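You operate a simulated robot arm through the tools that you are given. There is no shell and no other tool. Be economical: measure what you need, move in short steps, check, and stop when the job is done.

The job below is to be done with a simulated robot arm. You get a single attempt, and the scene is never put back.

JOB
Stack two gauge blocks to 80 mm on the white square and bring the height gauge down on them.
Fine: the larger block goes below.

It is judged by the outcome, as a careful person would: the job done as asked, and still so three seconds after it is handed in. It fails if anything else is knocked over, pushed out of place, dropped, spilled or broken.

ROBOT AND FRAMES
A 6-joint arm with a two-finger parallel gripper, fixed in place. Base frame: the origin is at the foot of the arm, x ahead of it, y to its left, z up. Lengths are in m, angles in rad, forces in N, time in s.
With the tool pointing down near the work surface it reaches from about 0.36 to 0.82 m from the base axis. Its first joint turns from -2.897 to 2.897 rad. Payload 3.91 kg.
The TCP is the grasp point between the finger pads, 0.03 m short of the fingertips. In the tool frame z runs along the fingers and y along their closing line. The gripper opens to 0.11 m. The fingers are 0.02 m wide and 0.01 m thick; the gripper's body (0.048 by 0.112 m) begins 0.055 m behind the TCP.
Orientation is told as [roll, pitch, yaw] about the base's x, y, z axes, in that order, counted from this pose: with the fingers straight down and closing along the base's y, the tool's x points along the base's -x, its y along +y and its z along -z.

CONTROLS
- The arm moves only by the tool jog_arm. Its argument "targets" is a list of rows, each a list of 3 entries, a list of its own where there are three numbers: the opening, from 0 (shut) to 1 (fully open), then the shift along the base's x, y, z in units of 50 mm (1.0 is 50 mm), then the turn, a rotation vector about the base's x, y, z in units of 5 degrees (1.0 is 5 degrees). In form: [[jaw, [tx, ty, tz], [ax, ay, az]], ...]. A call has 1 to 12 rows; each row shifts and turns the commanded pose from where the row before left it. A call with a number of a shift or a turn outside -1 to 1 is refused whole. A row lasts 0.2 s, in which the tool goes at most 0.05 m and 0.15 rad; a call with a longer step from one row to the next is refused whole, and so is a gripper value outside its range. A pose out of reach is approached as far as the arm can. The call stops where the force on the tool passes 40 N (or 10 N more than at its start, if that is more) or the arm is blocked; 0.2 s more then pass. The fingers move at their own pace (about 0.045 m/s each) and stop on an object; they squeeze with about 28 N. The grip force told is the motor's: it shows also when the fingers shut on nothing. Time passes only in rows, and 0.2 s behind the last, so rows that do not move let the fingers close. It gives the time, the measured TCP pose, the force on the tool (base axes), the opening and the grip force at its end, in the units of the frame above (readings bear some noise).
- Cameras (640 x 400 px; columns grow to the right, rows downward): "scene" is fixed at [0.2203, -0.4982, 1.4396]; the picture's right is [0.99, -0.16, 0.00], its down [-0.05, -0.32, -0.95] and it looks along [0.16, 0.93, -0.33] (base axes); focal length 366 px, centre (320, 200). "wrist" rides on the gripper at [0.077, 0.007, -0.114] in the tool frame; the picture's right is [-0.09, 1.00, 0.00], its down [-0.80, -0.07, -0.59] and it looks along [-0.59, -0.05, 0.80] (tool axes); focal length 270 px, centre (320, 200). There is no depth. A picture from a camera that has moved, and an enlarged one, comes with that camera's place and axes in the base frame and with its lens.
- snapshot(camera): a new picture of that camera. The clock stands still meanwhile.
- lift_body(by): slides the trunk up (or, below 0, down) by that many m; the arm rides with it, the base frame stays. It gives what a move gives, with no picture.
- close_up(camera, box): a new picture of the part [left, top, right, bottom] of that camera's present view, enlarged. The clock stands still meanwhile.
- close_job(): hands the job in; it is judged then, once.

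Work in short steps. Places have to be worked out from the pictures, the camera data and where the tool is seen: move nearer, look again, correct. Check each grasp and each placing, and mend what went wrong. You have 120 turns and 84 pictures in all, those below and enlarged ones among them. Open the gripper and draw the arm clear of the work before you hand the job in, unless the task says otherwise; then end with one line.

The tools are called as name(argument=value, ...) on one line, values as JSON. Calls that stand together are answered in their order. jog_arm: Moves the arm, as the interface text tells. Its arguments: {"type":"object","properties":{"targets":{"type":"array","items":{"type":"array"}}},"required":["targets"]} The other tools are called the same way: lift_body (by) slides the trunk up or down; snapshot (camera) takes a picture; close_up (camera, box) takes an enlarged picture of a part of a camera's view; close_job () hands the job in.

At the start:

```text
time_s: 0.0
ee_pos: [0.2198, 0.3622, 1.3384]
orientation: [0.0, 0.0, -0.001]
force: [-0.2, 0.5, 0.1]
width: 0.1098
gripper_force: 0.1
trunk travel left (down, up): [-0.55, 0.06]
```

scene: 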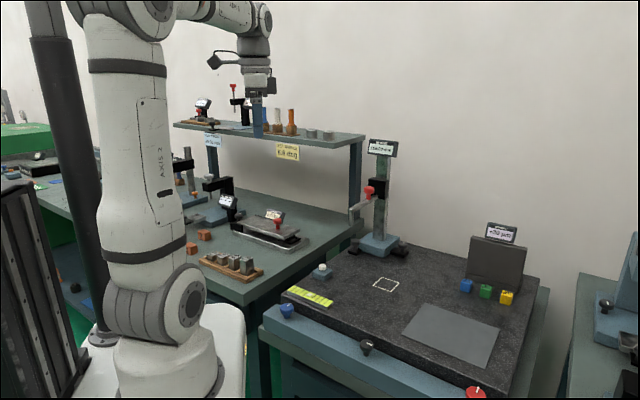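
wrist: 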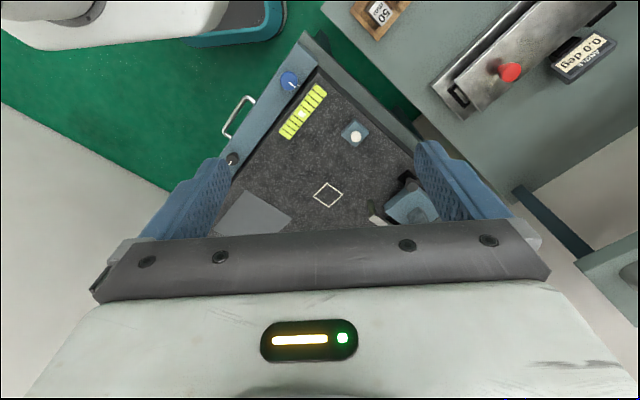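

I begin with enlarged views of the bench, the granite plate and the block tray.

close_up(camera="scene", box=[180, 180, 340, 300])

close_up(camera="scene", box=[260, 130, 540, 390])

close_up(camera="scene", box=[170, 80, 410, 230])

```text
3.33 times, centred on (260, 240) of scene
camera zoom: at [0.2203, -0.4982, 1.4396], right [0.99, -0.16, 0.0], down [-0.05, -0.32, -0.95], along [0.16, 0.93, -0.33], focal length 1222 px, centre (520, 67)
```

zoom: 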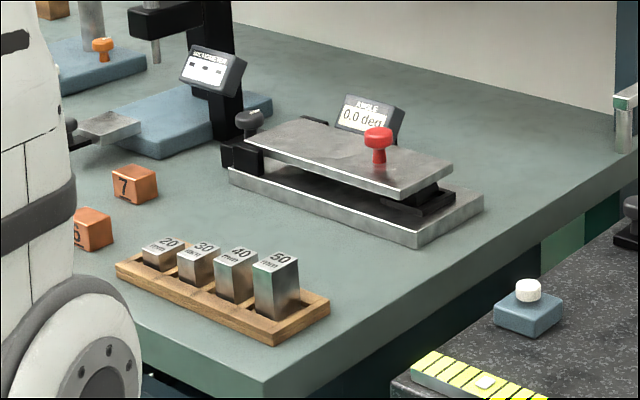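

```text
1.54 times, centred on (400, 260) of scene
camera zoom: at [0.2203, -0.4982, 1.4396], right [0.99, -0.16, 0.0], down [-0.05, -0.32, -0.95], along [0.16, 0.93, -0.33], focal length 564 px, centre (197, 108)
```

zoom: 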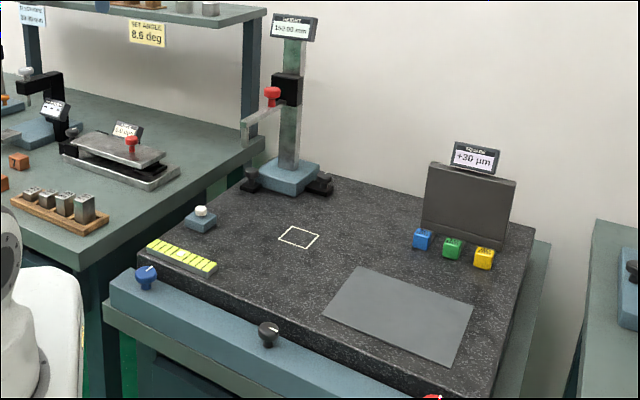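

```text
2.67 times, centred on (290, 155) of scene
camera zoom: at [0.2203, -0.4982, 1.4396], right [0.99, -0.16, 0.0], down [-0.05, -0.32, -0.95], along [0.16, 0.93, -0.33], focal length 977 px, centre (400, 320)
```

zoom: 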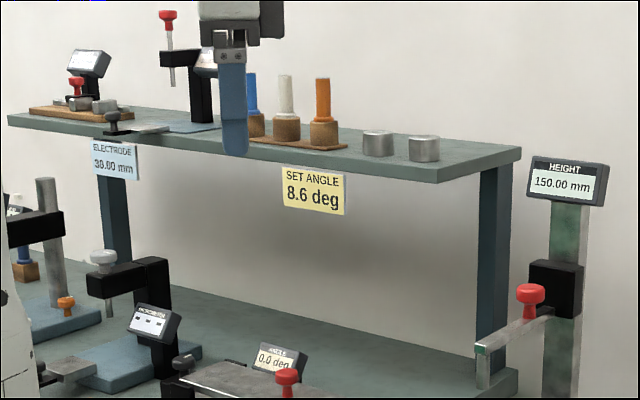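

The tray holds 20/30/40/50 blocks, so 50 below and 30 above. I look closer at the height gauge and the square.

close_up(camera="scene", box=[335, 130, 425, 265])

close_up(camera="scene", box=[340, 255, 430, 305])

close_up(camera="wrist", box=[220, 60, 460, 240])

close_up(camera="scene", box=[190, 230, 280, 290])

```text
2.96 times, centred on (380, 198) of scene
camera zoom: at [0.2203, -0.4982, 1.4396], right [0.99, -0.16, 0.0], down [-0.05, -0.32, -0.95], along [0.16, 0.93, -0.33], focal length 1086 px, centre (142, 207)
```

zoom: 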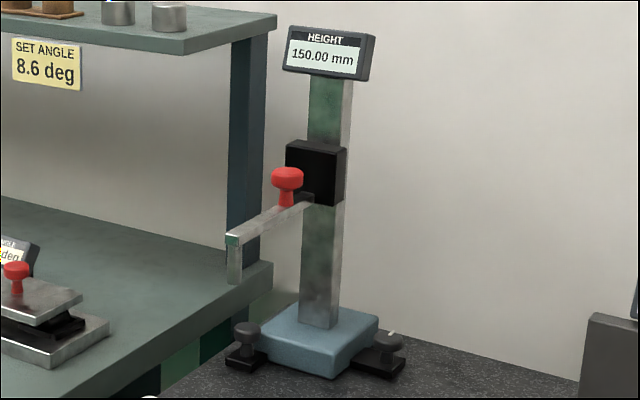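

```text
7.11 times, centred on (385, 280) of scene
camera zoom: at [0.2203, -0.4982, 1.4396], right [0.99, -0.16, 0.0], down [-0.05, -0.32, -0.95], along [0.16, 0.93, -0.33], focal length 2606 px, centre (-142, -369)
```

zoom: 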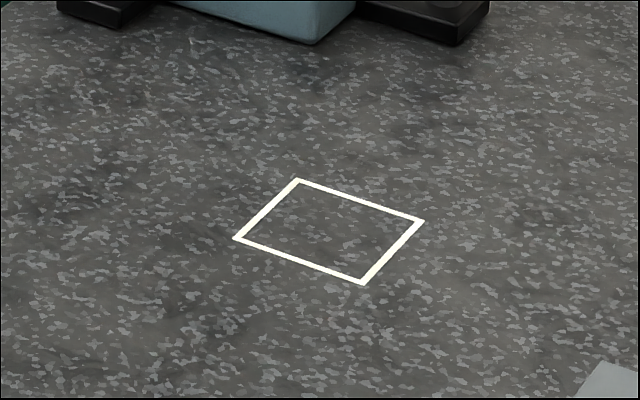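

```text
2.22 times, centred on (340, 150) of wrist
camera zoom: at [0.1438, 0.3684, 1.4546], right [0.09, 1.0, 0.0], down [0.8, -0.07, 0.59], along [0.59, -0.05, -0.8], focal length 601 px, centre (276, 311)
```

zoom: 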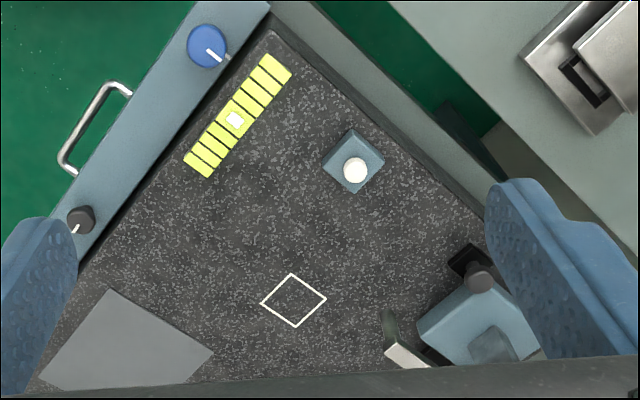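

```text
6.67 times, centred on (235, 260) of scene
camera zoom: at [0.2203, -0.4982, 1.4396], right [0.99, -0.16, 0.0], down [-0.05, -0.32, -0.95], along [0.16, 0.93, -0.33], focal length 2443 px, centre (887, -200)
```

zoom: 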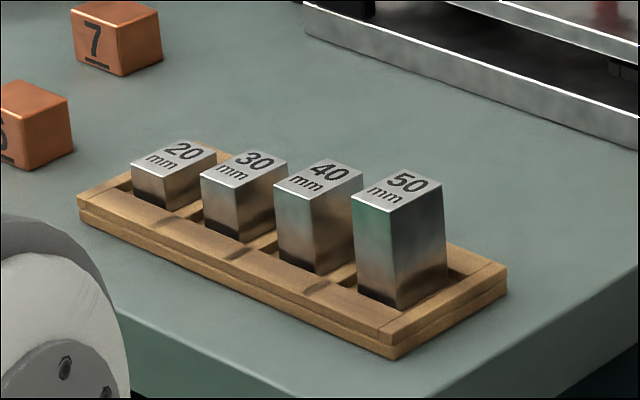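

The gauge tip seems about 0.12 m sideways from the square, so I need a closer look at the gauge. I move the wrist a bit forward and turn it toward the gauge.

jog_arm(targets=[[1, [0.5, 0, -0.6], [0, 0, 1]], [1, [0.5, 0, -0.6], [0, 0, 1]], [1, [0.5, 0, -0.6], [0, 0, 1]], [1, [0, 0, 0], [0, 0, 1]], [1, [0, 0, 0], [0, 0, 1]]])

snapshot(camera="wrist")

```text
time_s: 1.2
ee_pos: [0.2945, 0.3617, 1.2473]
orientation: [0.001, 0.001, 0.437]
force: [0.4, -0.3, -1.2]
width: 0.1097
gripper_force: 0.1
trunk travel left (down, up): [-0.55, 0.06]
```

```text
74 pictures are left
camera wrist: at [0.2224, 0.3341, 1.3645], right [-0.34, 0.94, 0.0], down [0.76, 0.27, 0.59], along [0.56, 0.2, -0.8], focal length 270 px, centre (320, 200)
```

wrist: 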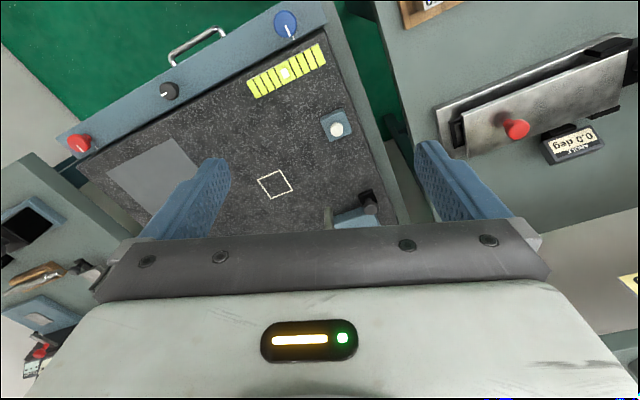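

The gripper hides the gauge; I tilt the tool toward it so that it comes between the fingers.

jog_arm(targets=[[1, [-0.2, 0, 0], [0.42, -0.9, 0]], [1, [-0.2, 0, 0], [0.42, -0.9, 0]], [1, [0, 0, 0], [0.42, -0.9, 0]], [1, [0, 0, 0], [0.42, -0.9, 0]], [1, [0, 0, 0], [0.42, -0.9, 0]], [1, [0, 0, 0], [0.42, -0.9, 0]], [1, [0, 0, 0], [0.42, -0.9, 0]], [1, [0, 0, 0], [0.42, -0.9, 0]]])

snapshot(camera="wrist")

```text
time_s: 3.0
ee_pos: [0.2758, 0.363, 1.2487]
orientation: [0.003, -0.693, 0.435]
force: [-0.4, 0.5, 0.2]
width: 0.1099
gripper_force: 0.1
trunk travel left (down, up): [-0.55, 0.06]
```

```text
73 pictures are left
camera wrist: at [0.1532, 0.3121, 1.2895], right [-0.36, 0.93, 0.06], down [0.24, 0.03, 0.97], along [0.9, 0.36, -0.24], focal length 270 px, centre (320, 200)
```

wrist: 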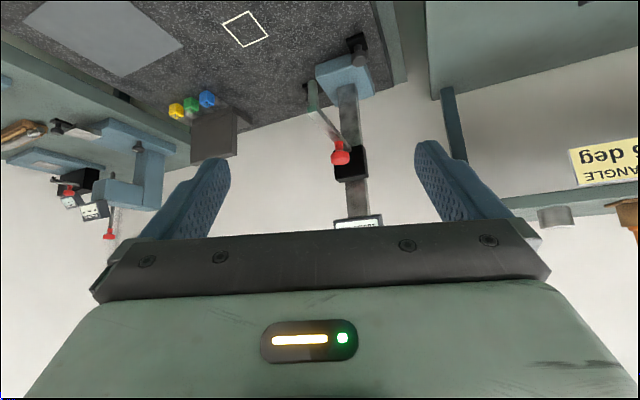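

close_up(camera="wrist", box=[200, 0, 440, 240])

```text
1.67 times, centred on (320, 120) of wrist
camera zoom: at [0.1532, 0.3121, 1.2895], right [-0.36, 0.93, 0.06], down [0.24, 0.03, 0.97], along [0.9, 0.36, -0.24], focal length 450 px, centre (320, 333)
```

zoom: 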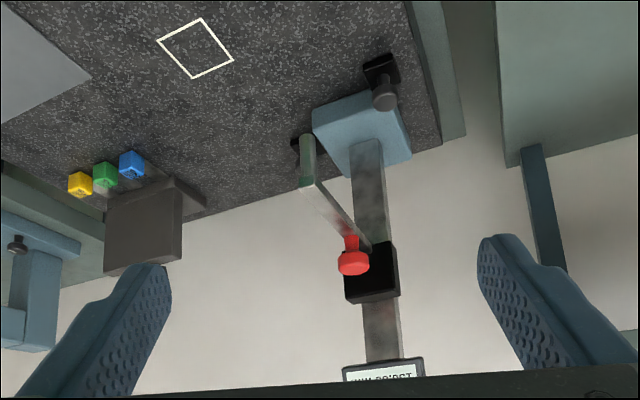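

The gauge's two black feet lie along the plate's edge direction and its tip points off to the square's left; sliding comes later. First I untilt the tool and turn it to yaw -45° above the block tray (estimated 50 at (0.173,0.437), 30 at (0.103,0.507)).

jog_arm(targets=[[1, [0, 0, 0], [-0.42, 0.9, 0]], [1, [0, 0, 0], [-0.42, 0.9, 0]], [1, [0, 0, 0], [-0.42, 0.9, 0]], [1, [0, 0, 0], [-0.42, 0.9, 0]], [1, [-0.2, 0.1, 0], [-0.42, 0.9, 0]], [1, [-0.2, 0.1, 0], [-0.42, 0.9, 0]], [1, [-0.2, 0.1, 0], [-0.42, 0.9, 0]], [1, [-0.2, 0.1, 0], [-0.42, 0.9, 0]], [1, [-0.2, 0.1, 0], [0, 0, -1]], [1, [-0.2, 0.1, 0], [0, 0, -1]], [1, [-0.2, 0.1, 0], [0, 0, -1]], [1, [-0.2, 0.1, 0], [0, 0, -1]]])

jog_arm(targets=[[1, [0, 0, 0], [0, 0, -1]], [1, [0, 0, 0], [0, 0, -1]], [1, [0, 0, 0], [0, 0, -1]], [1, [0, 0, 0], [0, 0, -1]], [1, [0, 0, 0], [0, 0, -1]], [1, [0, 0, 0], [0, 0, -1]], [1, [0, 0, 0], [0, 0, -1]], [1, [0, 0, 0], [0, 0, -1]], [1, [0, 0, 0], [0, 0, -1]], [1, [0, 0, 0], [0, 0, -1]], [1, [0, 0, 0], [0, 0, 0]]])

snapshot(camera="wrist")

snapshot(camera="scene")

```text
time_s: 5.6
ee_pos: [0.1928, 0.4026, 1.2468]
orientation: [0.0, 0.001, 0.084]
force: [0.6, 0.5, -0.1]
width: 0.1101
gripper_force: 0.1
trunk travel left (down, up): [-0.55, 0.06]
```

```text
time_s: 8.0
ee_pos: [0.1956, 0.4018, 1.2483]
orientation: [0.001, -0.001, -0.788]
force: [-0.6, -0.4, 0.4]
width: 0.11
gripper_force: 0.0
trunk travel left (down, up): [-0.55, 0.06]
```

```text
71 pictures are left
camera wrist: at [0.1461, 0.4608, 1.3648], right [0.77, 0.64, 0.0], down [0.52, -0.62, 0.59], along [0.38, -0.46, -0.8], focal length 270 px, centre (320, 200)
```

wrist: 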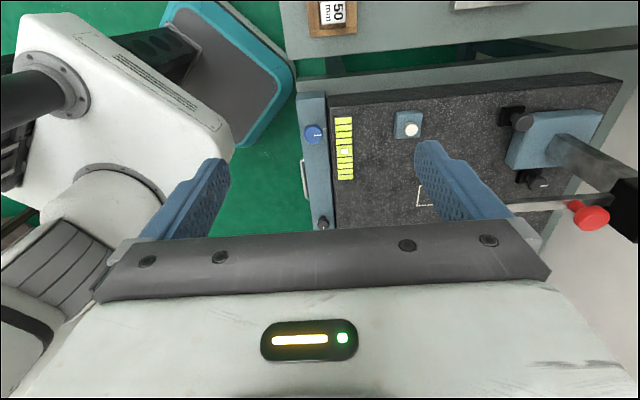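

```text
70 pictures are left
```

scene: 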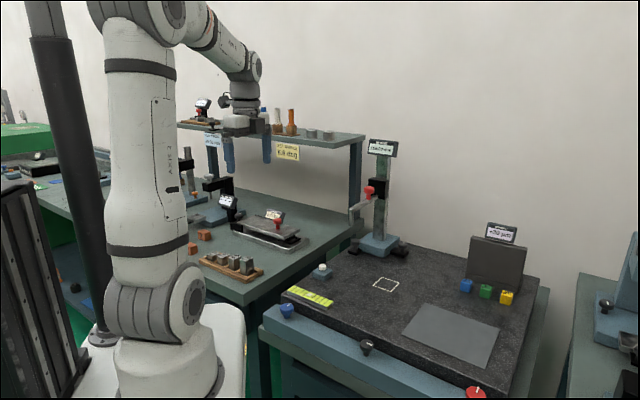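

The 50 block shows at the top edge of the wrist view, near (0.162, 0.465). I move over the tray and lower to see it well.

jog_arm(targets=[[1, [-0.4, 0.5, -0.5], [0, 0, 0]], [1, [-0.5, 0.5, -0.5], [0, 0, 0]], [1, [-0.2, 0.4, -0.5], [0, 0, 0]], [1, [0, 0, -0.5], [0, 0, 0]], [1, [0, 0, 0], [0, 0, 0]]])

snapshot(camera="wrist")

```text
time_s: 9.2
ee_pos: [0.1372, 0.4716, 1.149]
orientation: [-0.001, 0.0, -0.788]
force: [0.2, 0.0, 0.7]
width: 0.1101
gripper_force: 0.0
trunk travel left (down, up): [-0.55, 0.06]
```

```text
69 pictures are left
camera wrist: at [0.0881, 0.5299, 1.2657], right [0.77, 0.64, 0.0], down [0.52, -0.62, 0.59], along [0.38, -0.46, -0.8], focal length 270 px, centre (320, 200)
```

wrist: 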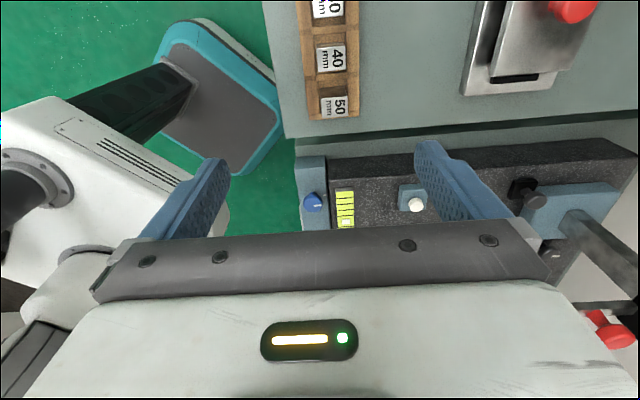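

Blocks are around 50:(0.172,0.466), 40:(0.13,0.498), 30:(0.098,0.53). I lower above the 50 to refine.

jog_arm(targets=[[1, [0.3, 0, -0.5], [0, 0, 0]], [1, [0.2, 0, -0.5], [0, 0, 0]], [1, [0, 0, -0.5], [0, 0, 0]], [1, [0, 0, -0.4], [0, 0, 0]], [1, [0, 0, 0], [0, 0, 0]]])

snapshot(camera="wrist")

snapshot(camera="scene")

```text
time_s: 10.4
ee_pos: [0.1635, 0.473, 1.0514]
orientation: [0.001, 0.001, -0.788]
force: [-0.4, -0.2, 0.0]
width: 0.1103
gripper_force: 0.0
trunk travel left (down, up): [-0.55, 0.06]
```

```text
68 pictures are left
camera wrist: at [0.1142, 0.5318, 1.1684], right [0.77, 0.64, 0.0], down [0.52, -0.62, 0.59], along [0.38, -0.46, -0.8], focal length 270 px, centre (320, 200)
```

wrist: 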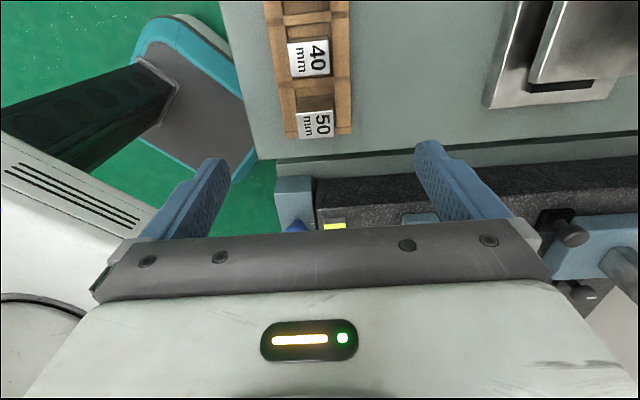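

```text
67 pictures are left
```

scene: 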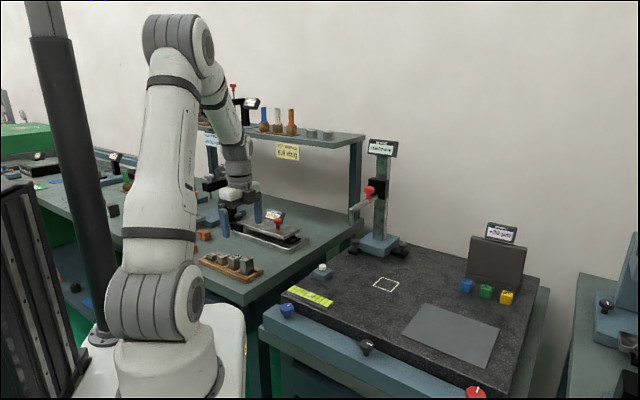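

The 50 block is slightly left of and below the tool axis; I enlarge to measure it.

close_up(camera="wrist", box=[250, 0, 410, 150])

```text
2.67 times, centred on (330, 75) of wrist
camera zoom: at [0.1142, 0.5318, 1.1684], right [0.77, 0.64, 0.0], down [0.52, -0.62, 0.59], along [0.38, -0.46, -0.8], focal length 721 px, centre (293, 533)
```

zoom: 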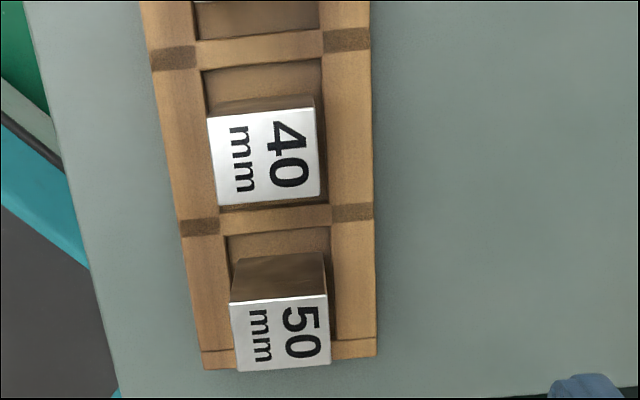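

50 block centre ≈ (0.168,0.461), about 32×24 mm, aligned at 45°. I shift over it and lower to z≈0.965, then check.

jog_arm(targets=[[0.85, [0.08, -0.25, -0.4], [0, 0, 0]], [0.85, [0, 0, -0.5], [0, 0, 0]], [0.85, [0, 0, -0.5], [0, 0, 0]], [0.85, [0, 0, -0.3], [0, 0, 0]], [0.85, [0, 0, 0], [0, 0, 0]]])

close_up(camera="wrist", box=[160, 0, 480, 240])

close_up(camera="scene", box=[190, 200, 290, 290])

```text
time_s: 11.6
ee_pos: [0.1688, 0.4596, 0.9663]
orientation: [-0.002, -0.001, -0.787]
force: [0.2, 0.5, -0.9]
width: 0.0935
gripper_force: 0.0
trunk travel left (down, up): [-0.55, 0.06]
```

```text
1.67 times, centred on (320, 120) of wrist
camera zoom: at [0.1197, 0.5179, 1.0833], right [0.77, 0.64, 0.0], down [0.52, -0.62, 0.59], along [0.38, -0.46, -0.8], focal length 450 px, centre (320, 333)
```

zoom: 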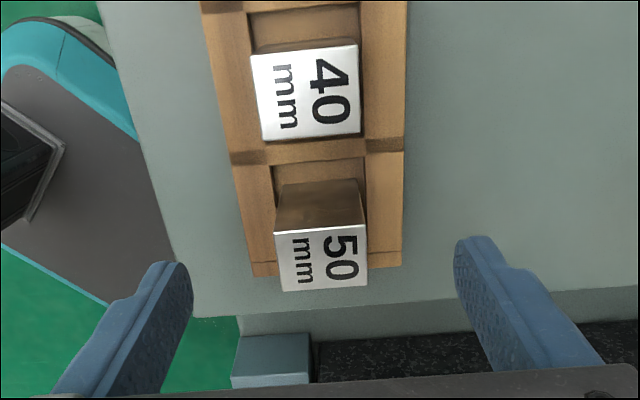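

```text
4.44 times, centred on (240, 245) of scene
camera zoom: at [0.2203, -0.4982, 1.4396], right [0.99, -0.16, 0.0], down [-0.05, -0.32, -0.95], along [0.16, 0.93, -0.33], focal length 1629 px, centre (676, 0)
```

zoom: 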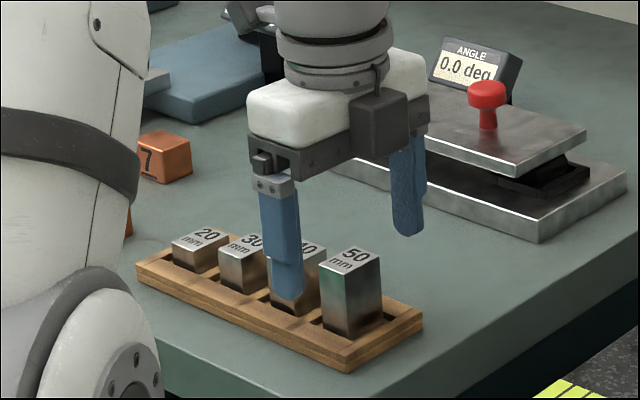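

Both views agree: 50's top is at about (0.169,0.459,0.934), right under the tool. I lower 26 mm and close.

jog_arm(targets=[[0.85, [0, 0, -0.3], [0, 0, 0]], [0.85, [0, 0, -0.24], [0, 0, 0]], [0, [0, 0, 0], [0, 0, 0]], [0, [0, 0, 0], [0, 0, 0]], [0, [0, 0, 0], [0, 0, 0]], [0, [0, 0, 0], [0, 0, 0]], [0, [0, 0, 0], [0, 0, 0]]])

close_up(camera="scene", box=[190, 200, 290, 290])

```text
time_s: 13.2
ee_pos: [0.168, 0.4589, 0.9416]
orientation: [0.001, 0.001, -0.787]
force: [-0.4, -0.3, -0.6]
width: 0.0319
gripper_force: 28.3
trunk travel left (down, up): [-0.55, 0.06]
```

```text
4.44 times, centred on (240, 245) of scene
camera zoom: at [0.2203, -0.4982, 1.4396], right [0.99, -0.16, 0.0], down [-0.05, -0.32, -0.95], along [0.16, 0.93, -0.33], focal length 1629 px, centre (676, 0)
```

zoom: 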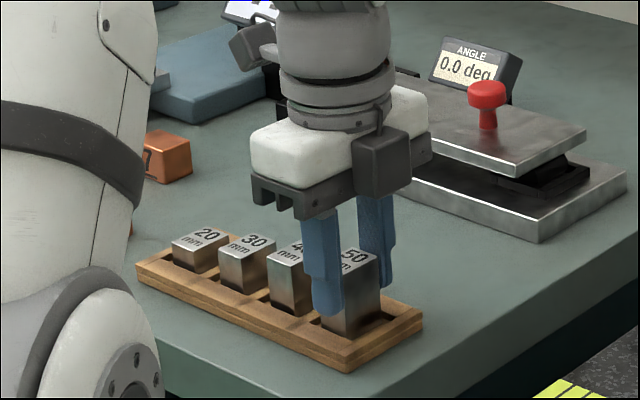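

Grip holds at 0.032 m width. I lift to z≈1.12, then carry along the plate direction, turning to yaw +45° so that the camera housing stays away from the gauge.

jog_arm(targets=[[0, [0, 0, 0.4], [0, 0, 0]], [0, [0, 0, 0.8], [0, 0, 0]], [0, [0, 0, 0.8], [0, 0, 0]], [0, [0, 0, 0.8], [0, 0, 0]], [0, [0, 0, 0.8], [0, 0, 0]], [0, [0, 0, 0], [0, 0, 0]]])

jog_arm(targets=[[0, [0.4133, -0.4133, 0], [0, 0, 1]], [0, [0.4133, -0.4133, 0], [0, 0, 1]], [0, [0.4133, -0.4133, 0], [0, 0, 1]], [0, [0.4133, -0.4133, 0], [0, 0, 1]], [0, [0.4133, -0.4133, 0], [0, 0, 1]], [0, [0.4133, -0.4133, 0], [0, 0, 1]], [0, [0.4133, -0.4133, 0], [0, 0, 1]], [0, [0.4133, -0.4133, 0], [0, 0, 1]], [0, [0.4133, -0.4133, 0], [0, 0, 1]], [0, [0.4133, -0.4133, 0], [0, 0, 1]], [0, [0.4133, -0.4133, 0], [0, 0, 1]], [0, [0.4133, -0.4133, 0], [0, 0, 1]]])

jog_arm(targets=[[0, [0.4, 0.4, 0], [0, 0, 1]], [0, [0.4, 0.4, 0], [0, 0, 1]], [0, [0.4, 0.4, 0], [0, 0, 1]], [0, [0.4, 0.4, 0], [0, 0, 1]], [0, [0, 0, 0], [0, 0, 1]], [0, [0, 0, 0], [0, 0, 1]], [0, [0, 0, 0], [0, 0, 0]]])

snapshot(camera="wrist")

snapshot(camera="scene")

```text
time_s: 14.6
ee_pos: [0.1705, 0.4608, 1.1248]
orientation: [0.002, 0.001, -0.787]
force: [0.9, 0.3, -2.4]
width: 0.0318
gripper_force: 28.0
trunk travel left (down, up): [-0.55, 0.06]
```

```text
time_s: 17.2
ee_pos: [0.4174, 0.2104, 1.1219]
orientation: [0.0, 0.0, 0.261]
force: [0.2, -0.1, -2.8]
width: 0.0321
gripper_force: 27.9
trunk travel left (down, up): [-0.55, 0.06]
```

```text
time_s: 18.8
ee_pos: [0.4993, 0.2923, 1.1206]
orientation: [-0.001, 0.0, 0.786]
force: [-0.5, 0.5, -3.3]
width: 0.0321
gripper_force: 28.1
trunk travel left (down, up): [-0.55, 0.06]
```

```text
62 pictures are left
camera wrist: at [0.4403, 0.2414, 1.237], right [-0.64, 0.77, 0.0], down [0.62, 0.52, 0.59], along [0.46, 0.38, -0.8], focal length 270 px, centre (320, 200)
```

wrist: 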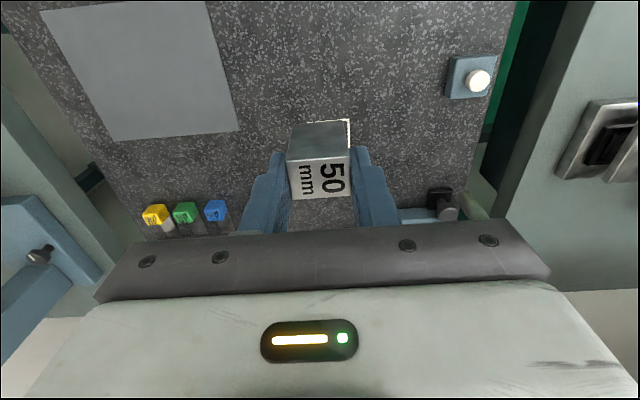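

```text
61 pictures are left
```

scene: 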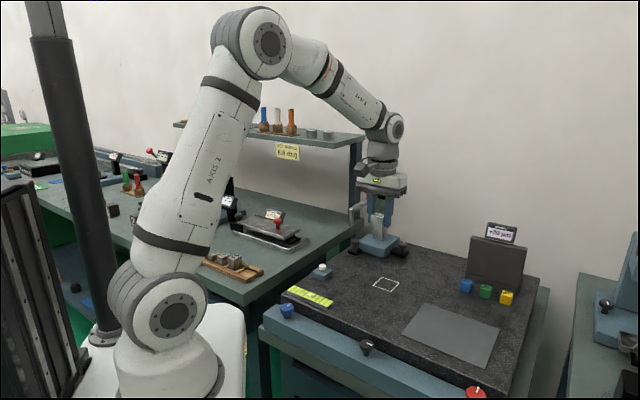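

The block hides most of the square; I enlarge both views to measure where the square's edges are.

close_up(camera="wrist", box=[260, 80, 400, 220])

```text
2.86 times, centred on (330, 150) of wrist
camera zoom: at [0.4403, 0.2414, 1.237], right [-0.64, 0.77, 0.0], down [0.62, 0.52, 0.59], along [0.46, 0.38, -0.8], focal length 772 px, centre (291, 343)
```

zoom: 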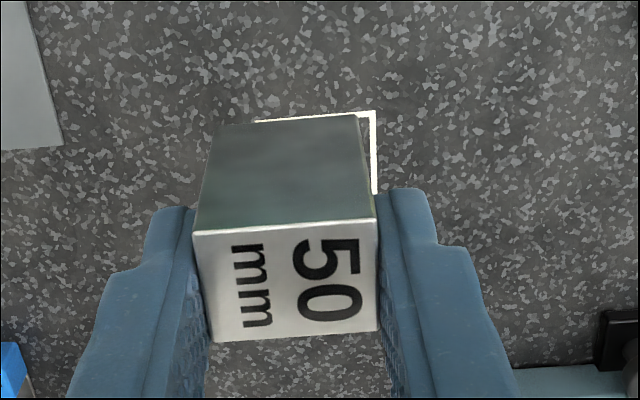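

Square's left corner computes to (0.516,0.3555), so the centre is ≈(0.555,0.355) with the plate at z≈0.876. I move there and lower to z≈0.99 for a check.

jog_arm(targets=[[0, [0.554, 0.627, 0], [0, 0, 0]], [0, [0.554, 0.627, -0.4], [0, 0, 0]], [0, [0, 0, -0.6], [0, 0, 0]], [0, [0, 0, -0.6], [0, 0, 0]], [0, [0, 0, -0.6], [0, 0, 0]], [0, [0, 0, -0.4], [0, 0, 0]], [0, [0, 0, 0], [0, 0, 0]]])

snapshot(camera="wrist")

close_up(camera="scene", box=[330, 200, 450, 310])

```text
time_s: 20.4
ee_pos: [0.554, 0.3541, 0.9904]
orientation: [0.0, 0.0, 0.784]
force: [-0.4, 0.2, -2.3]
width: 0.0318
gripper_force: 28.0
trunk travel left (down, up): [-0.55, 0.06]
```

```text
59 pictures are left
camera wrist: at [0.4948, 0.3044, 1.1067], right [-0.64, 0.77, 0.0], down [0.62, 0.52, 0.59], along [0.46, 0.38, -0.8], focal length 270 px, centre (320, 200)
```

wrist: 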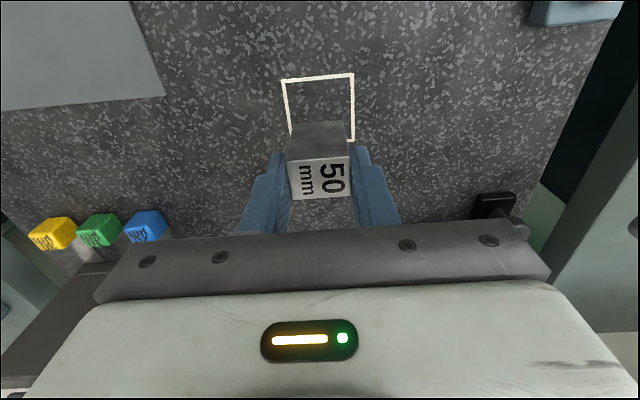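

```text
3.64 times, centred on (390, 255) of scene
camera zoom: at [0.2203, -0.4982, 1.4396], right [0.99, -0.16, 0.0], down [-0.05, -0.32, -0.95], along [0.16, 0.93, -0.33], focal length 1333 px, centre (66, 0)
```

zoom: 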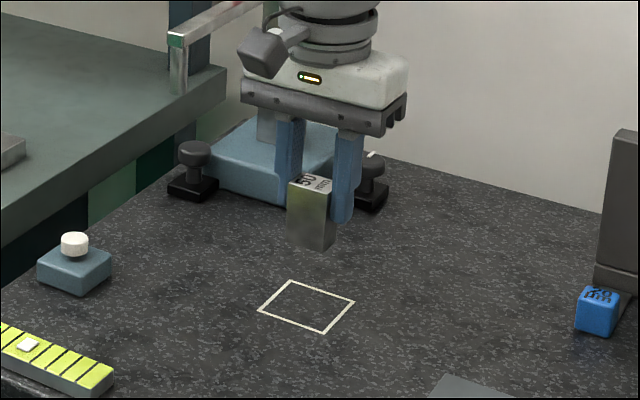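

The block sits over the square's centre within ~2 mm. I lower to just above the plate and then in small steps until force shows.

jog_arm(targets=[[0, [0, 0, -0.4], [0, 0, 0]], [0, [0, 0, -0.3], [0, 0, 0]], [0, [0, 0, -0.05], [0, 0, 0]], [0, [0, 0, -0.05], [0, 0, 0]], [0, [0, 0, 0], [0, 0, 0]]])

close_up(camera="scene", box=[350, 230, 430, 310])

```text
time_s: 21.6
ee_pos: [0.553, 0.3547, 0.9498]
orientation: [-0.001, -0.001, 0.785]
force: [0.2, -1.1, -2.7]
width: 0.0316
gripper_force: 28.1
trunk travel left (down, up): [-0.55, 0.06]
```

```text
5.00 times, centred on (390, 270) of scene
camera zoom: at [0.2203, -0.4982, 1.4396], right [0.99, -0.16, 0.0], down [-0.05, -0.32, -0.95], along [0.16, 0.93, -0.33], focal length 1832 px, centre (-30, -150)
```

zoom: 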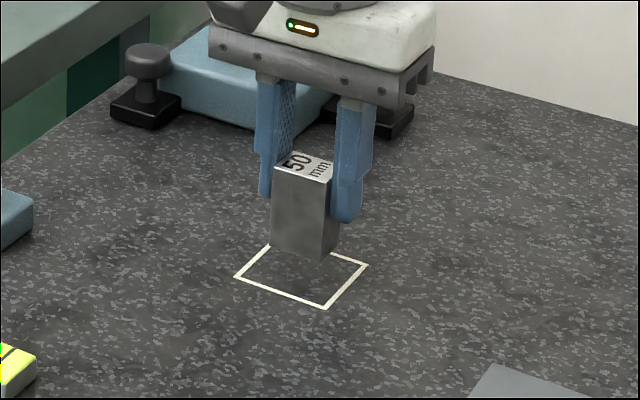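

About 15 mm remain by eye; I continue down gently.

jog_arm(targets=[[0, [0, 0, -0.15], [0, 0, 0]], [0, [0, 0, -0.05], [0, 0, 0]], [0, [0, 0, -0.04], [0, 0, 0]], [0, [0, 0, -0.04], [0, 0, 0]], [0, [0, 0, 0], [0, 0, 0]]])

close_up(camera="scene", box=[350, 230, 430, 310])

```text
time_s: 22.8
ee_pos: [0.5531, 0.3546, 0.9351]
orientation: [-0.001, 0.002, 0.783]
force: [0.7, 0.5, -3.1]
width: 0.0319
gripper_force: 28.3
trunk travel left (down, up): [-0.55, 0.06]
```

```text
5.00 times, centred on (390, 270) of scene
camera zoom: at [0.2203, -0.4982, 1.4396], right [0.99, -0.16, 0.0], down [-0.05, -0.32, -0.95], along [0.16, 0.93, -0.33], focal length 1832 px, centre (-30, -150)
```

zoom: 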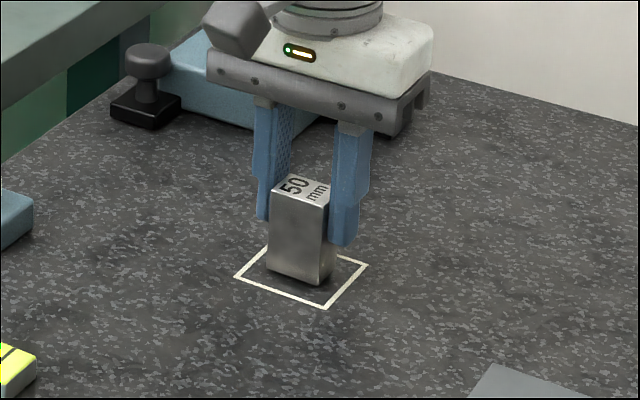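

Almost down; a few more 1.5 mm steps until contact force.

jog_arm(targets=[[0, [0, 0, -0.03], [0, 0, 0]], [0, [0, 0, -0.03], [0, 0, 0]], [0, [0, 0, 0], [0, 0, 0]]])

```text
time_s: 23.6
ee_pos: [0.5533, 0.3543, 0.933]
orientation: [0.0, 0.001, 0.783]
force: [0.1, 0.4, -2.0]
width: 0.0319
gripper_force: 28.1
trunk travel left (down, up): [-0.55, 0.06]
```

jog_arm(targets=[[0, [0, 0, -0.03], [0, 0, 0]], [0, [0, 0, -0.03], [0, 0, 0]], [0, [0, 0, 0], [0, 0, 0]]])

```text
time_s: 24.4
ee_pos: [0.5534, 0.3551, 0.9327]
orientation: [0.0, -0.005, 0.783]
force: [3.3, -1.3, 16.1]
width: 0.0318
gripper_force: 28.0
trunk travel left (down, up): [-0.55, 0.06]
```

Contact (16 N) at TCP z 0.933. I relieve the press, open, rise and check.

jog_arm(targets=[[0, [0, 0, 0.06], [0, 0, 0]], [0, [0, 0, 0], [0, 0, 0]], [0.6, [0, 0, 0], [0, 0, 0]], [0.6, [0, 0, 0], [0, 0, 0]], [0.6, [0, 0, 0], [0, 0, 0]], [0.6, [0, 0, 0.5], [0, 0, 0]], [0.6, [0, 0, 0.8], [0, 0, 0]], [0.6, [0, 0, 0.8], [0, 0, 0]], [0.6, [0, 0, 0.8], [0, 0, 0]], [0.6, [0, 0, 0.8], [0, 0, 0]]])

snapshot(camera="wrist")

close_up(camera="scene", box=[350, 230, 430, 310])

```text
time_s: 26.6
ee_pos: [0.5528, 0.3538, 1.1212]
orientation: [0.0, 0.0, 0.785]
force: [0.0, 0.0, -1.1]
width: 0.0662
gripper_force: 0.0
trunk travel left (down, up): [-0.55, 0.06]
```

```text
55 pictures are left
camera wrist: at [0.4951, 0.3038, 1.238], right [-0.64, 0.77, 0.0], down [0.62, 0.52, 0.59], along [0.46, 0.38, -0.8], focal length 270 px, centre (320, 200)
```

wrist: 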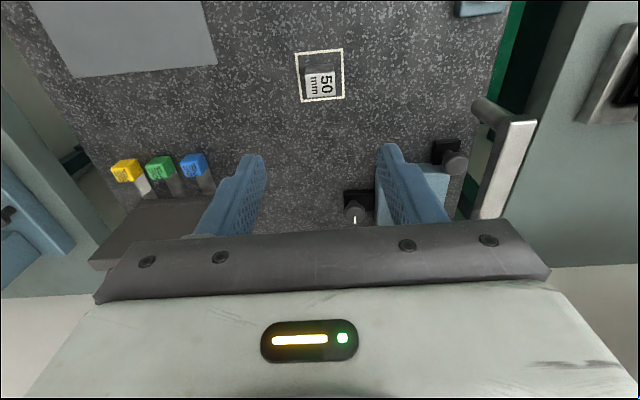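

```text
5.00 times, centred on (390, 270) of scene
camera zoom: at [0.2203, -0.4982, 1.4396], right [0.99, -0.16, 0.0], down [-0.05, -0.32, -0.95], along [0.16, 0.93, -0.33], focal length 1832 px, centre (-30, -150)
```

zoom: 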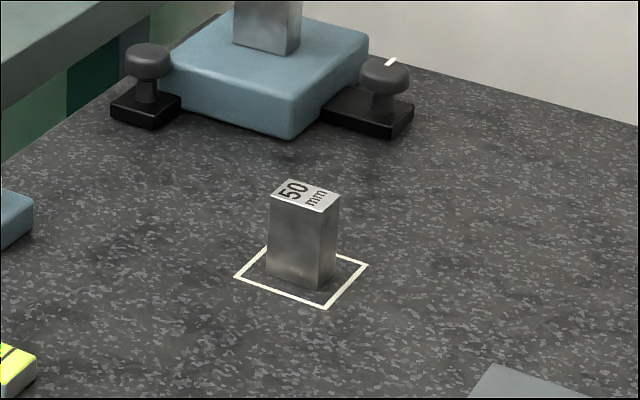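

The 50 stands inside the square. Interesting: the gauge's right knob carries a white index mark (a turn knob). Next I go back for the 30 block, expected near (0.094,0.535).

jog_arm(targets=[[0.85, [-0.7, -0.7, 0], [0, 0, -1]], [0.85, [-0.7, -0.7, 0], [0, 0, -1]], [0.85, [-0.7, -0.7, 0], [0, 0, -1]], [0.85, [-0.7, -0.7, 0], [0, 0, -1]], [0.85, [0, 0, 0], [0, 0, -1]], [0.85, [0, 0, 0], [0, 0, -1]]])

jog_arm(targets=[[0.85, [-0.532, 0.535, 0], [0, 0, -1]], [0.85, [-0.532, 0.535, 0], [0, 0, -1]], [0.85, [-0.532, 0.535, 0], [0, 0, -1]], [0.85, [-0.532, 0.535, 0], [0, 0, -1]], [0.85, [-0.532, 0.535, 0], [0, 0, -1]], [0.85, [-0.532, 0.535, 0], [0, 0, -1]], [0.85, [-0.532, 0.535, 0], [0, 0, -1]], [0.85, [-0.532, 0.535, 0], [0, 0, -1]], [0.85, [-0.532, 0.535, 0], [0, 0, -1]], [0.85, [-0.532, 0.535, 0], [0, 0, -1]], [0.85, [-0.532, 0.535, 0], [0, 0, -1]], [0.85, [-0.532, 0.535, 0], [0, 0, -1]]])

jog_arm(targets=[[0.85, [0, 0, -0.7], [0, 0, 0]], [0.85, [0, 0, -0.7], [0, 0, 0]], [0.85, [0, 0, -0.6], [0, 0, 0]], [0.85, [0, 0, 0], [0, 0, 0]]])

snapshot(camera="wrist")

```text
time_s: 28.0
ee_pos: [0.4118, 0.2119, 1.1174]
orientation: [0.001, 0.001, 0.258]
force: [0.8, -0.2, -0.1]
width: 0.0935
gripper_force: 0.1
trunk travel left (down, up): [-0.55, 0.06]
```

```text
time_s: 30.6
ee_pos: [0.0972, 0.5369, 1.1173]
orientation: [-0.002, 0.001, -0.789]
force: [-0.8, -0.2, -0.6]
width: 0.0936
gripper_force: 0.0
trunk travel left (down, up): [-0.55, 0.06]
```

```text
time_s: 31.6
ee_pos: [0.0956, 0.5363, 1.0187]
orientation: [0.002, 0.001, -0.789]
force: [0.5, -0.3, 0.3]
width: 0.0934
gripper_force: 0.0
trunk travel left (down, up): [-0.55, 0.06]
```

```text
53 pictures are left
camera wrist: at [0.0461, 0.5943, 1.1351], right [0.77, 0.64, 0.0], down [0.52, -0.62, 0.59], along [0.38, -0.46, -0.8], focal length 270 px, centre (320, 200)
```

wrist: 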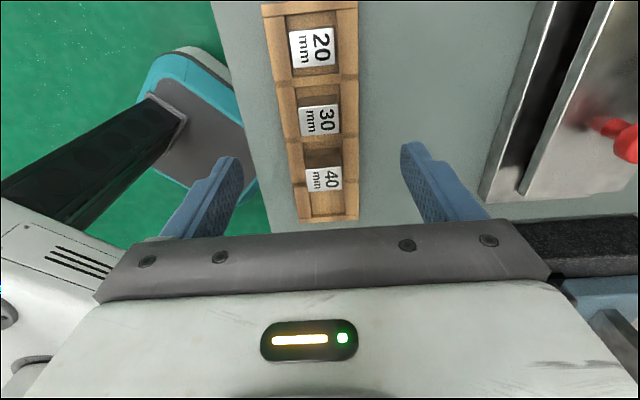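

30 block's centre ≈ (0.098,0.531); I correct and lower so that the tips stay just above the tray rim.

jog_arm(targets=[[0.85, [0.05, -0.1, -0.6], [0, 0, 0]], [0.85, [0, 0, -0.6], [0, 0, 0]], [0.85, [0, 0, -0.4], [0, 0, 0]], [0.85, [0, 0, -0.2], [0, 0, 0]], [0.85, [0, 0, 0], [0, 0, 0]]])

close_up(camera="scene", box=[180, 210, 280, 290])

close_up(camera="wrist", box=[160, 0, 480, 240])

```text
time_s: 32.8
ee_pos: [0.0959, 0.5305, 0.9276]
orientation: [-0.001, 0.001, -0.788]
force: [-0.5, -0.2, 0.5]
width: 0.0933
gripper_force: 0.1
trunk travel left (down, up): [-0.55, 0.06]
```

```text
5.00 times, centred on (230, 250) of scene
camera zoom: at [0.2203, -0.4982, 1.4396], right [0.99, -0.16, 0.0], down [-0.05, -0.32, -0.95], along [0.16, 0.93, -0.33], focal length 1832 px, centre (770, -50)
```

zoom: 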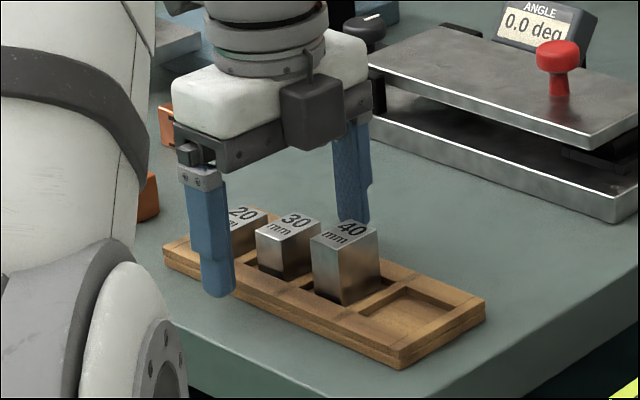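

```text
1.67 times, centred on (320, 120) of wrist
camera zoom: at [0.0463, 0.5886, 1.044], right [0.77, 0.64, 0.0], down [0.52, -0.62, 0.59], along [0.38, -0.46, -0.8], focal length 450 px, centre (320, 333)
```

zoom: 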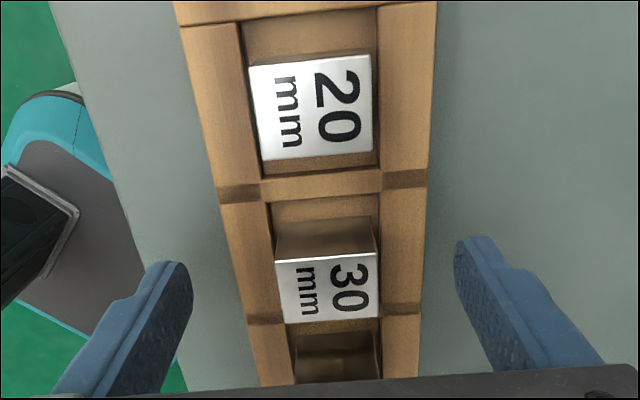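

Aligned within 2 mm; tips look just above the rim level. I close on the 30.

jog_arm(targets=[[0, [0.03, 0, 0], [0, 0, 0]], [0, [0, 0, 0], [0, 0, 0]], [0, [0, 0, 0], [0, 0, 0]], [0, [0, 0, 0], [0, 0, 0]], [0, [0, 0, 0], [0, 0, 0]]])

close_up(camera="scene", box=[180, 210, 280, 290])

```text
time_s: 34.0
ee_pos: [0.0978, 0.5295, 0.9269]
orientation: [0.001, 0.0, -0.787]
force: [0.6, 0.7, 0.3]
width: 0.0316
gripper_force: 27.9
trunk travel left (down, up): [-0.55, 0.06]
```

```text
5.00 times, centred on (230, 250) of scene
camera zoom: at [0.2203, -0.4982, 1.4396], right [0.99, -0.16, 0.0], down [-0.05, -0.32, -0.95], along [0.16, 0.93, -0.33], focal length 1832 px, centre (770, -50)
```

zoom: 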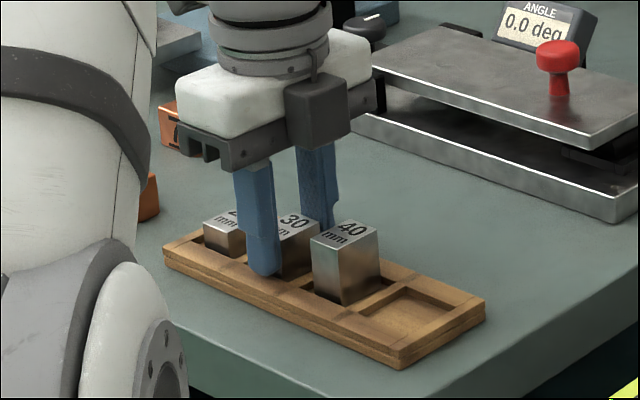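

Held at 0.0316 m. By contact bookkeeping it should touch the 50's top at TCP z≈0.968. I lift and carry over.

jog_arm(targets=[[0, [0, 0, 0.4], [0, 0, 0]], [0, [0, 0, 0.9], [0, 0, 0]], [0, [0, 0, 0.9], [0, 0, 0]], [0, [0, 0, 0.9], [0, 0, 0]], [0, [0, 0, 0.8], [0, 0, 0]], [0, [0, 0, 0], [0, 0, 0]]])

jog_arm(targets=[[0, [0.525, -0.525, 0], [0, 0, 1]], [0, [0.525, -0.525, 0], [0, 0, 1]], [0, [0.525, -0.525, 0], [0, 0, 1]], [0, [0.525, -0.525, 0], [0, 0, 1]], [0, [0.525, -0.525, 0], [0, 0, 1]], [0, [0.525, -0.525, 0], [0, 0, 1]], [0, [0.525, -0.525, 0], [0, 0, 1]], [0, [0.525, -0.525, 0], [0, 0, 1]], [0, [0.525, -0.525, 0], [0, 0, 1]], [0, [0.525, -0.525, 0], [0, 0, 1]], [0, [0.525, -0.525, 0], [0, 0, 1]], [0, [0.525, -0.525, 0], [0, 0, 1]]])

jog_arm(targets=[[0, [0, 0, 0], [0, 0, 1]], [0, [0, 0, 0], [0, 0, 1]], [0, [0.4, 0.4, 0], [0, 0, 1]], [0, [0.4, 0.4, 0], [0, 0, 1]], [0, [0.5, 0.5, 0], [0, 0, 1]], [0, [0.5, 0.5, 0], [0, 0, 1]], [0, [0.5, 0.5, 0], [0, 0, 0]], [0, [0.5, 0.5, 0], [0, 0, 0]], [0, [0, 0, 0], [0, 0, 0]]])

snapshot(camera="wrist")

```text
time_s: 35.4
ee_pos: [0.0952, 0.5281, 1.1204]
orientation: [0.0, 0.0, -0.788]
force: [-0.1, -0.5, -2.5]
width: 0.0318
gripper_force: 28.4
trunk travel left (down, up): [-0.55, 0.06]
```

```text
time_s: 38.0
ee_pos: [0.4123, 0.2147, 1.125]
orientation: [0.0, 0.002, 0.262]
force: [-0.1, 0.3, -2.0]
width: 0.0314
gripper_force: 27.9
trunk travel left (down, up): [-0.55, 0.06]
```

```text
time_s: 40.0
ee_pos: [0.5516, 0.3538, 1.1255]
orientation: [0.0, 0.001, 0.784]
force: [-0.3, 1.0, -0.7]
width: 0.0315
gripper_force: 28.4
trunk travel left (down, up): [-0.55, 0.06]
```

```text
49 pictures are left
camera wrist: at [0.4928, 0.3038, 1.2423], right [-0.64, 0.77, 0.0], down [0.62, 0.52, 0.59], along [0.46, 0.38, -0.8], focal length 270 px, centre (320, 200)
```

wrist: 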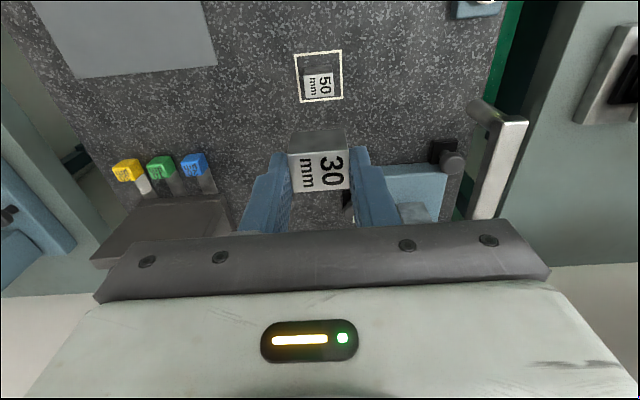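

I correct 1.5 mm and lower to z≈0.985, just above the 50's top.

jog_arm(targets=[[0, [0.03, 0.015, -0.6], [0, 0, 0]], [0, [0, 0, -0.6], [0, 0, 0]], [0, [0, 0, -0.6], [0, 0, 0]], [0, [0, 0, -0.6], [0, 0, 0]], [0, [0, 0, -0.35], [0, 0, 0]], [0, [0, 0, 0], [0, 0, 0]], [0, [0, 0, 0], [0, 0, 0]]])

close_up(camera="wrist", box=[240, 40, 400, 220])

close_up(camera="scene", box=[350, 230, 430, 310])

```text
time_s: 41.6
ee_pos: [0.5531, 0.3572, 0.9867]
orientation: [0.0, -0.001, 0.783]
force: [0.6, -0.2, -2.5]
width: 0.0316
gripper_force: 27.4
trunk travel left (down, up): [-0.55, 0.06]
```

```text
2.22 times, centred on (320, 130) of wrist
camera zoom: at [0.4943, 0.3076, 1.1034], right [-0.64, 0.77, 0.0], down [0.62, 0.52, 0.59], along [0.46, 0.38, -0.8], focal length 601 px, centre (320, 356)
```

zoom: 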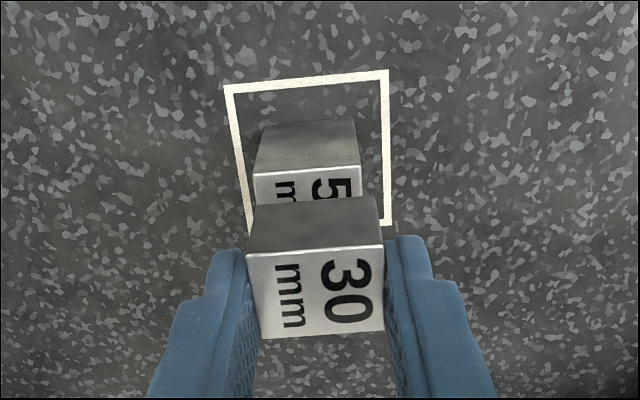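

```text
5.00 times, centred on (390, 270) of scene
camera zoom: at [0.2203, -0.4982, 1.4396], right [0.99, -0.16, 0.0], down [-0.05, -0.32, -0.95], along [0.16, 0.93, -0.33], focal length 1832 px, centre (-30, -150)
```

zoom: 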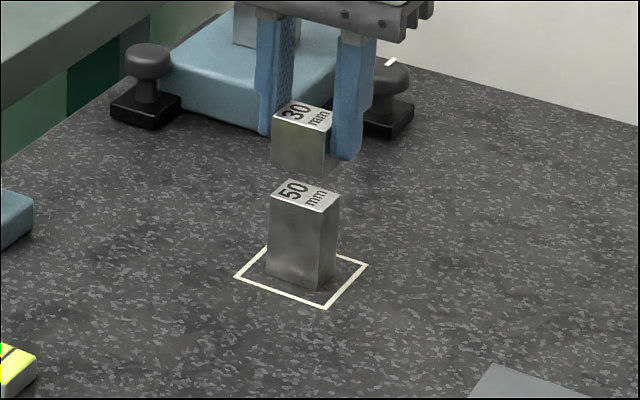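

The 30 sits about 3 mm too far in +y relative to the 50 (both picture and reading). I correct and lower carefully.

jog_arm(targets=[[0, [0.005, -0.06, -0.1], [0, 0, 0]], [0, [0, 0, -0.1], [0, 0, 0]], [0, [0, 0, 0], [0, 0, 0]], [0, [0, 0, 0], [0, 0, 0]]])

close_up(camera="wrist", box=[240, 40, 400, 220])

close_up(camera="scene", box=[350, 230, 430, 310])

```text
time_s: 42.6
ee_pos: [0.5531, 0.3545, 0.9756]
orientation: [0.001, 0.0, 0.783]
force: [0.4, 0.0, -1.2]
width: 0.0313
gripper_force: 28.5
trunk travel left (down, up): [-0.55, 0.06]
```

```text
2.22 times, centred on (320, 130) of wrist
camera zoom: at [0.4947, 0.3045, 1.0931], right [-0.64, 0.77, 0.0], down [0.62, 0.52, 0.59], along [0.46, 0.38, -0.8], focal length 601 px, centre (320, 356)
```

zoom: 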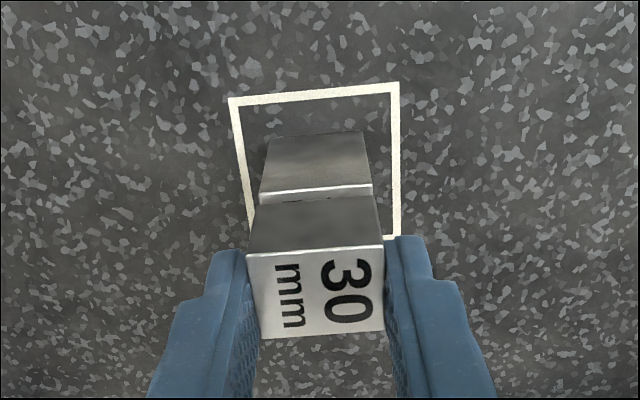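

```text
5.00 times, centred on (390, 270) of scene
camera zoom: at [0.2203, -0.4982, 1.4396], right [0.99, -0.16, 0.0], down [-0.05, -0.32, -0.95], along [0.16, 0.93, -0.33], focal length 1832 px, centre (-30, -150)
```

zoom: 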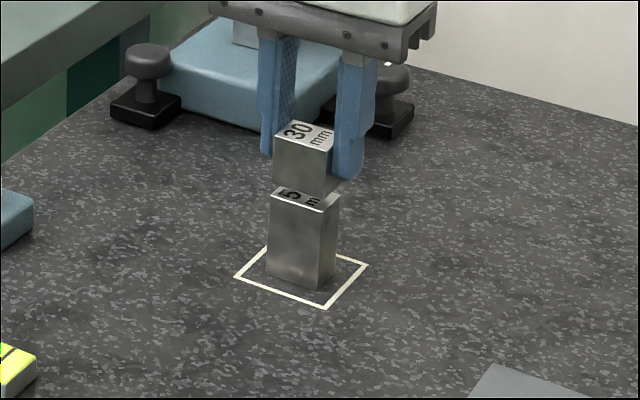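

Edges line up now. Lowering in 1.5 mm steps to contact.

jog_arm(targets=[[0, [0, 0, -0.06], [0, 0, 0]], [0, [0, 0, -0.04], [0, 0, 0]], [0, [0, 0, -0.03], [0, 0, 0]], [0, [0, 0, -0.03], [0, 0, 0]], [0, [0, 0, 0], [0, 0, 0]]])

```text
time_s: 43.8
ee_pos: [0.5551, 0.3543, 0.9698]
orientation: [0.001, -0.003, 0.784]
force: [2.2, 0.7, 6.6]
width: 0.0315
gripper_force: 27.5
trunk travel left (down, up): [-0.55, 0.06]
```

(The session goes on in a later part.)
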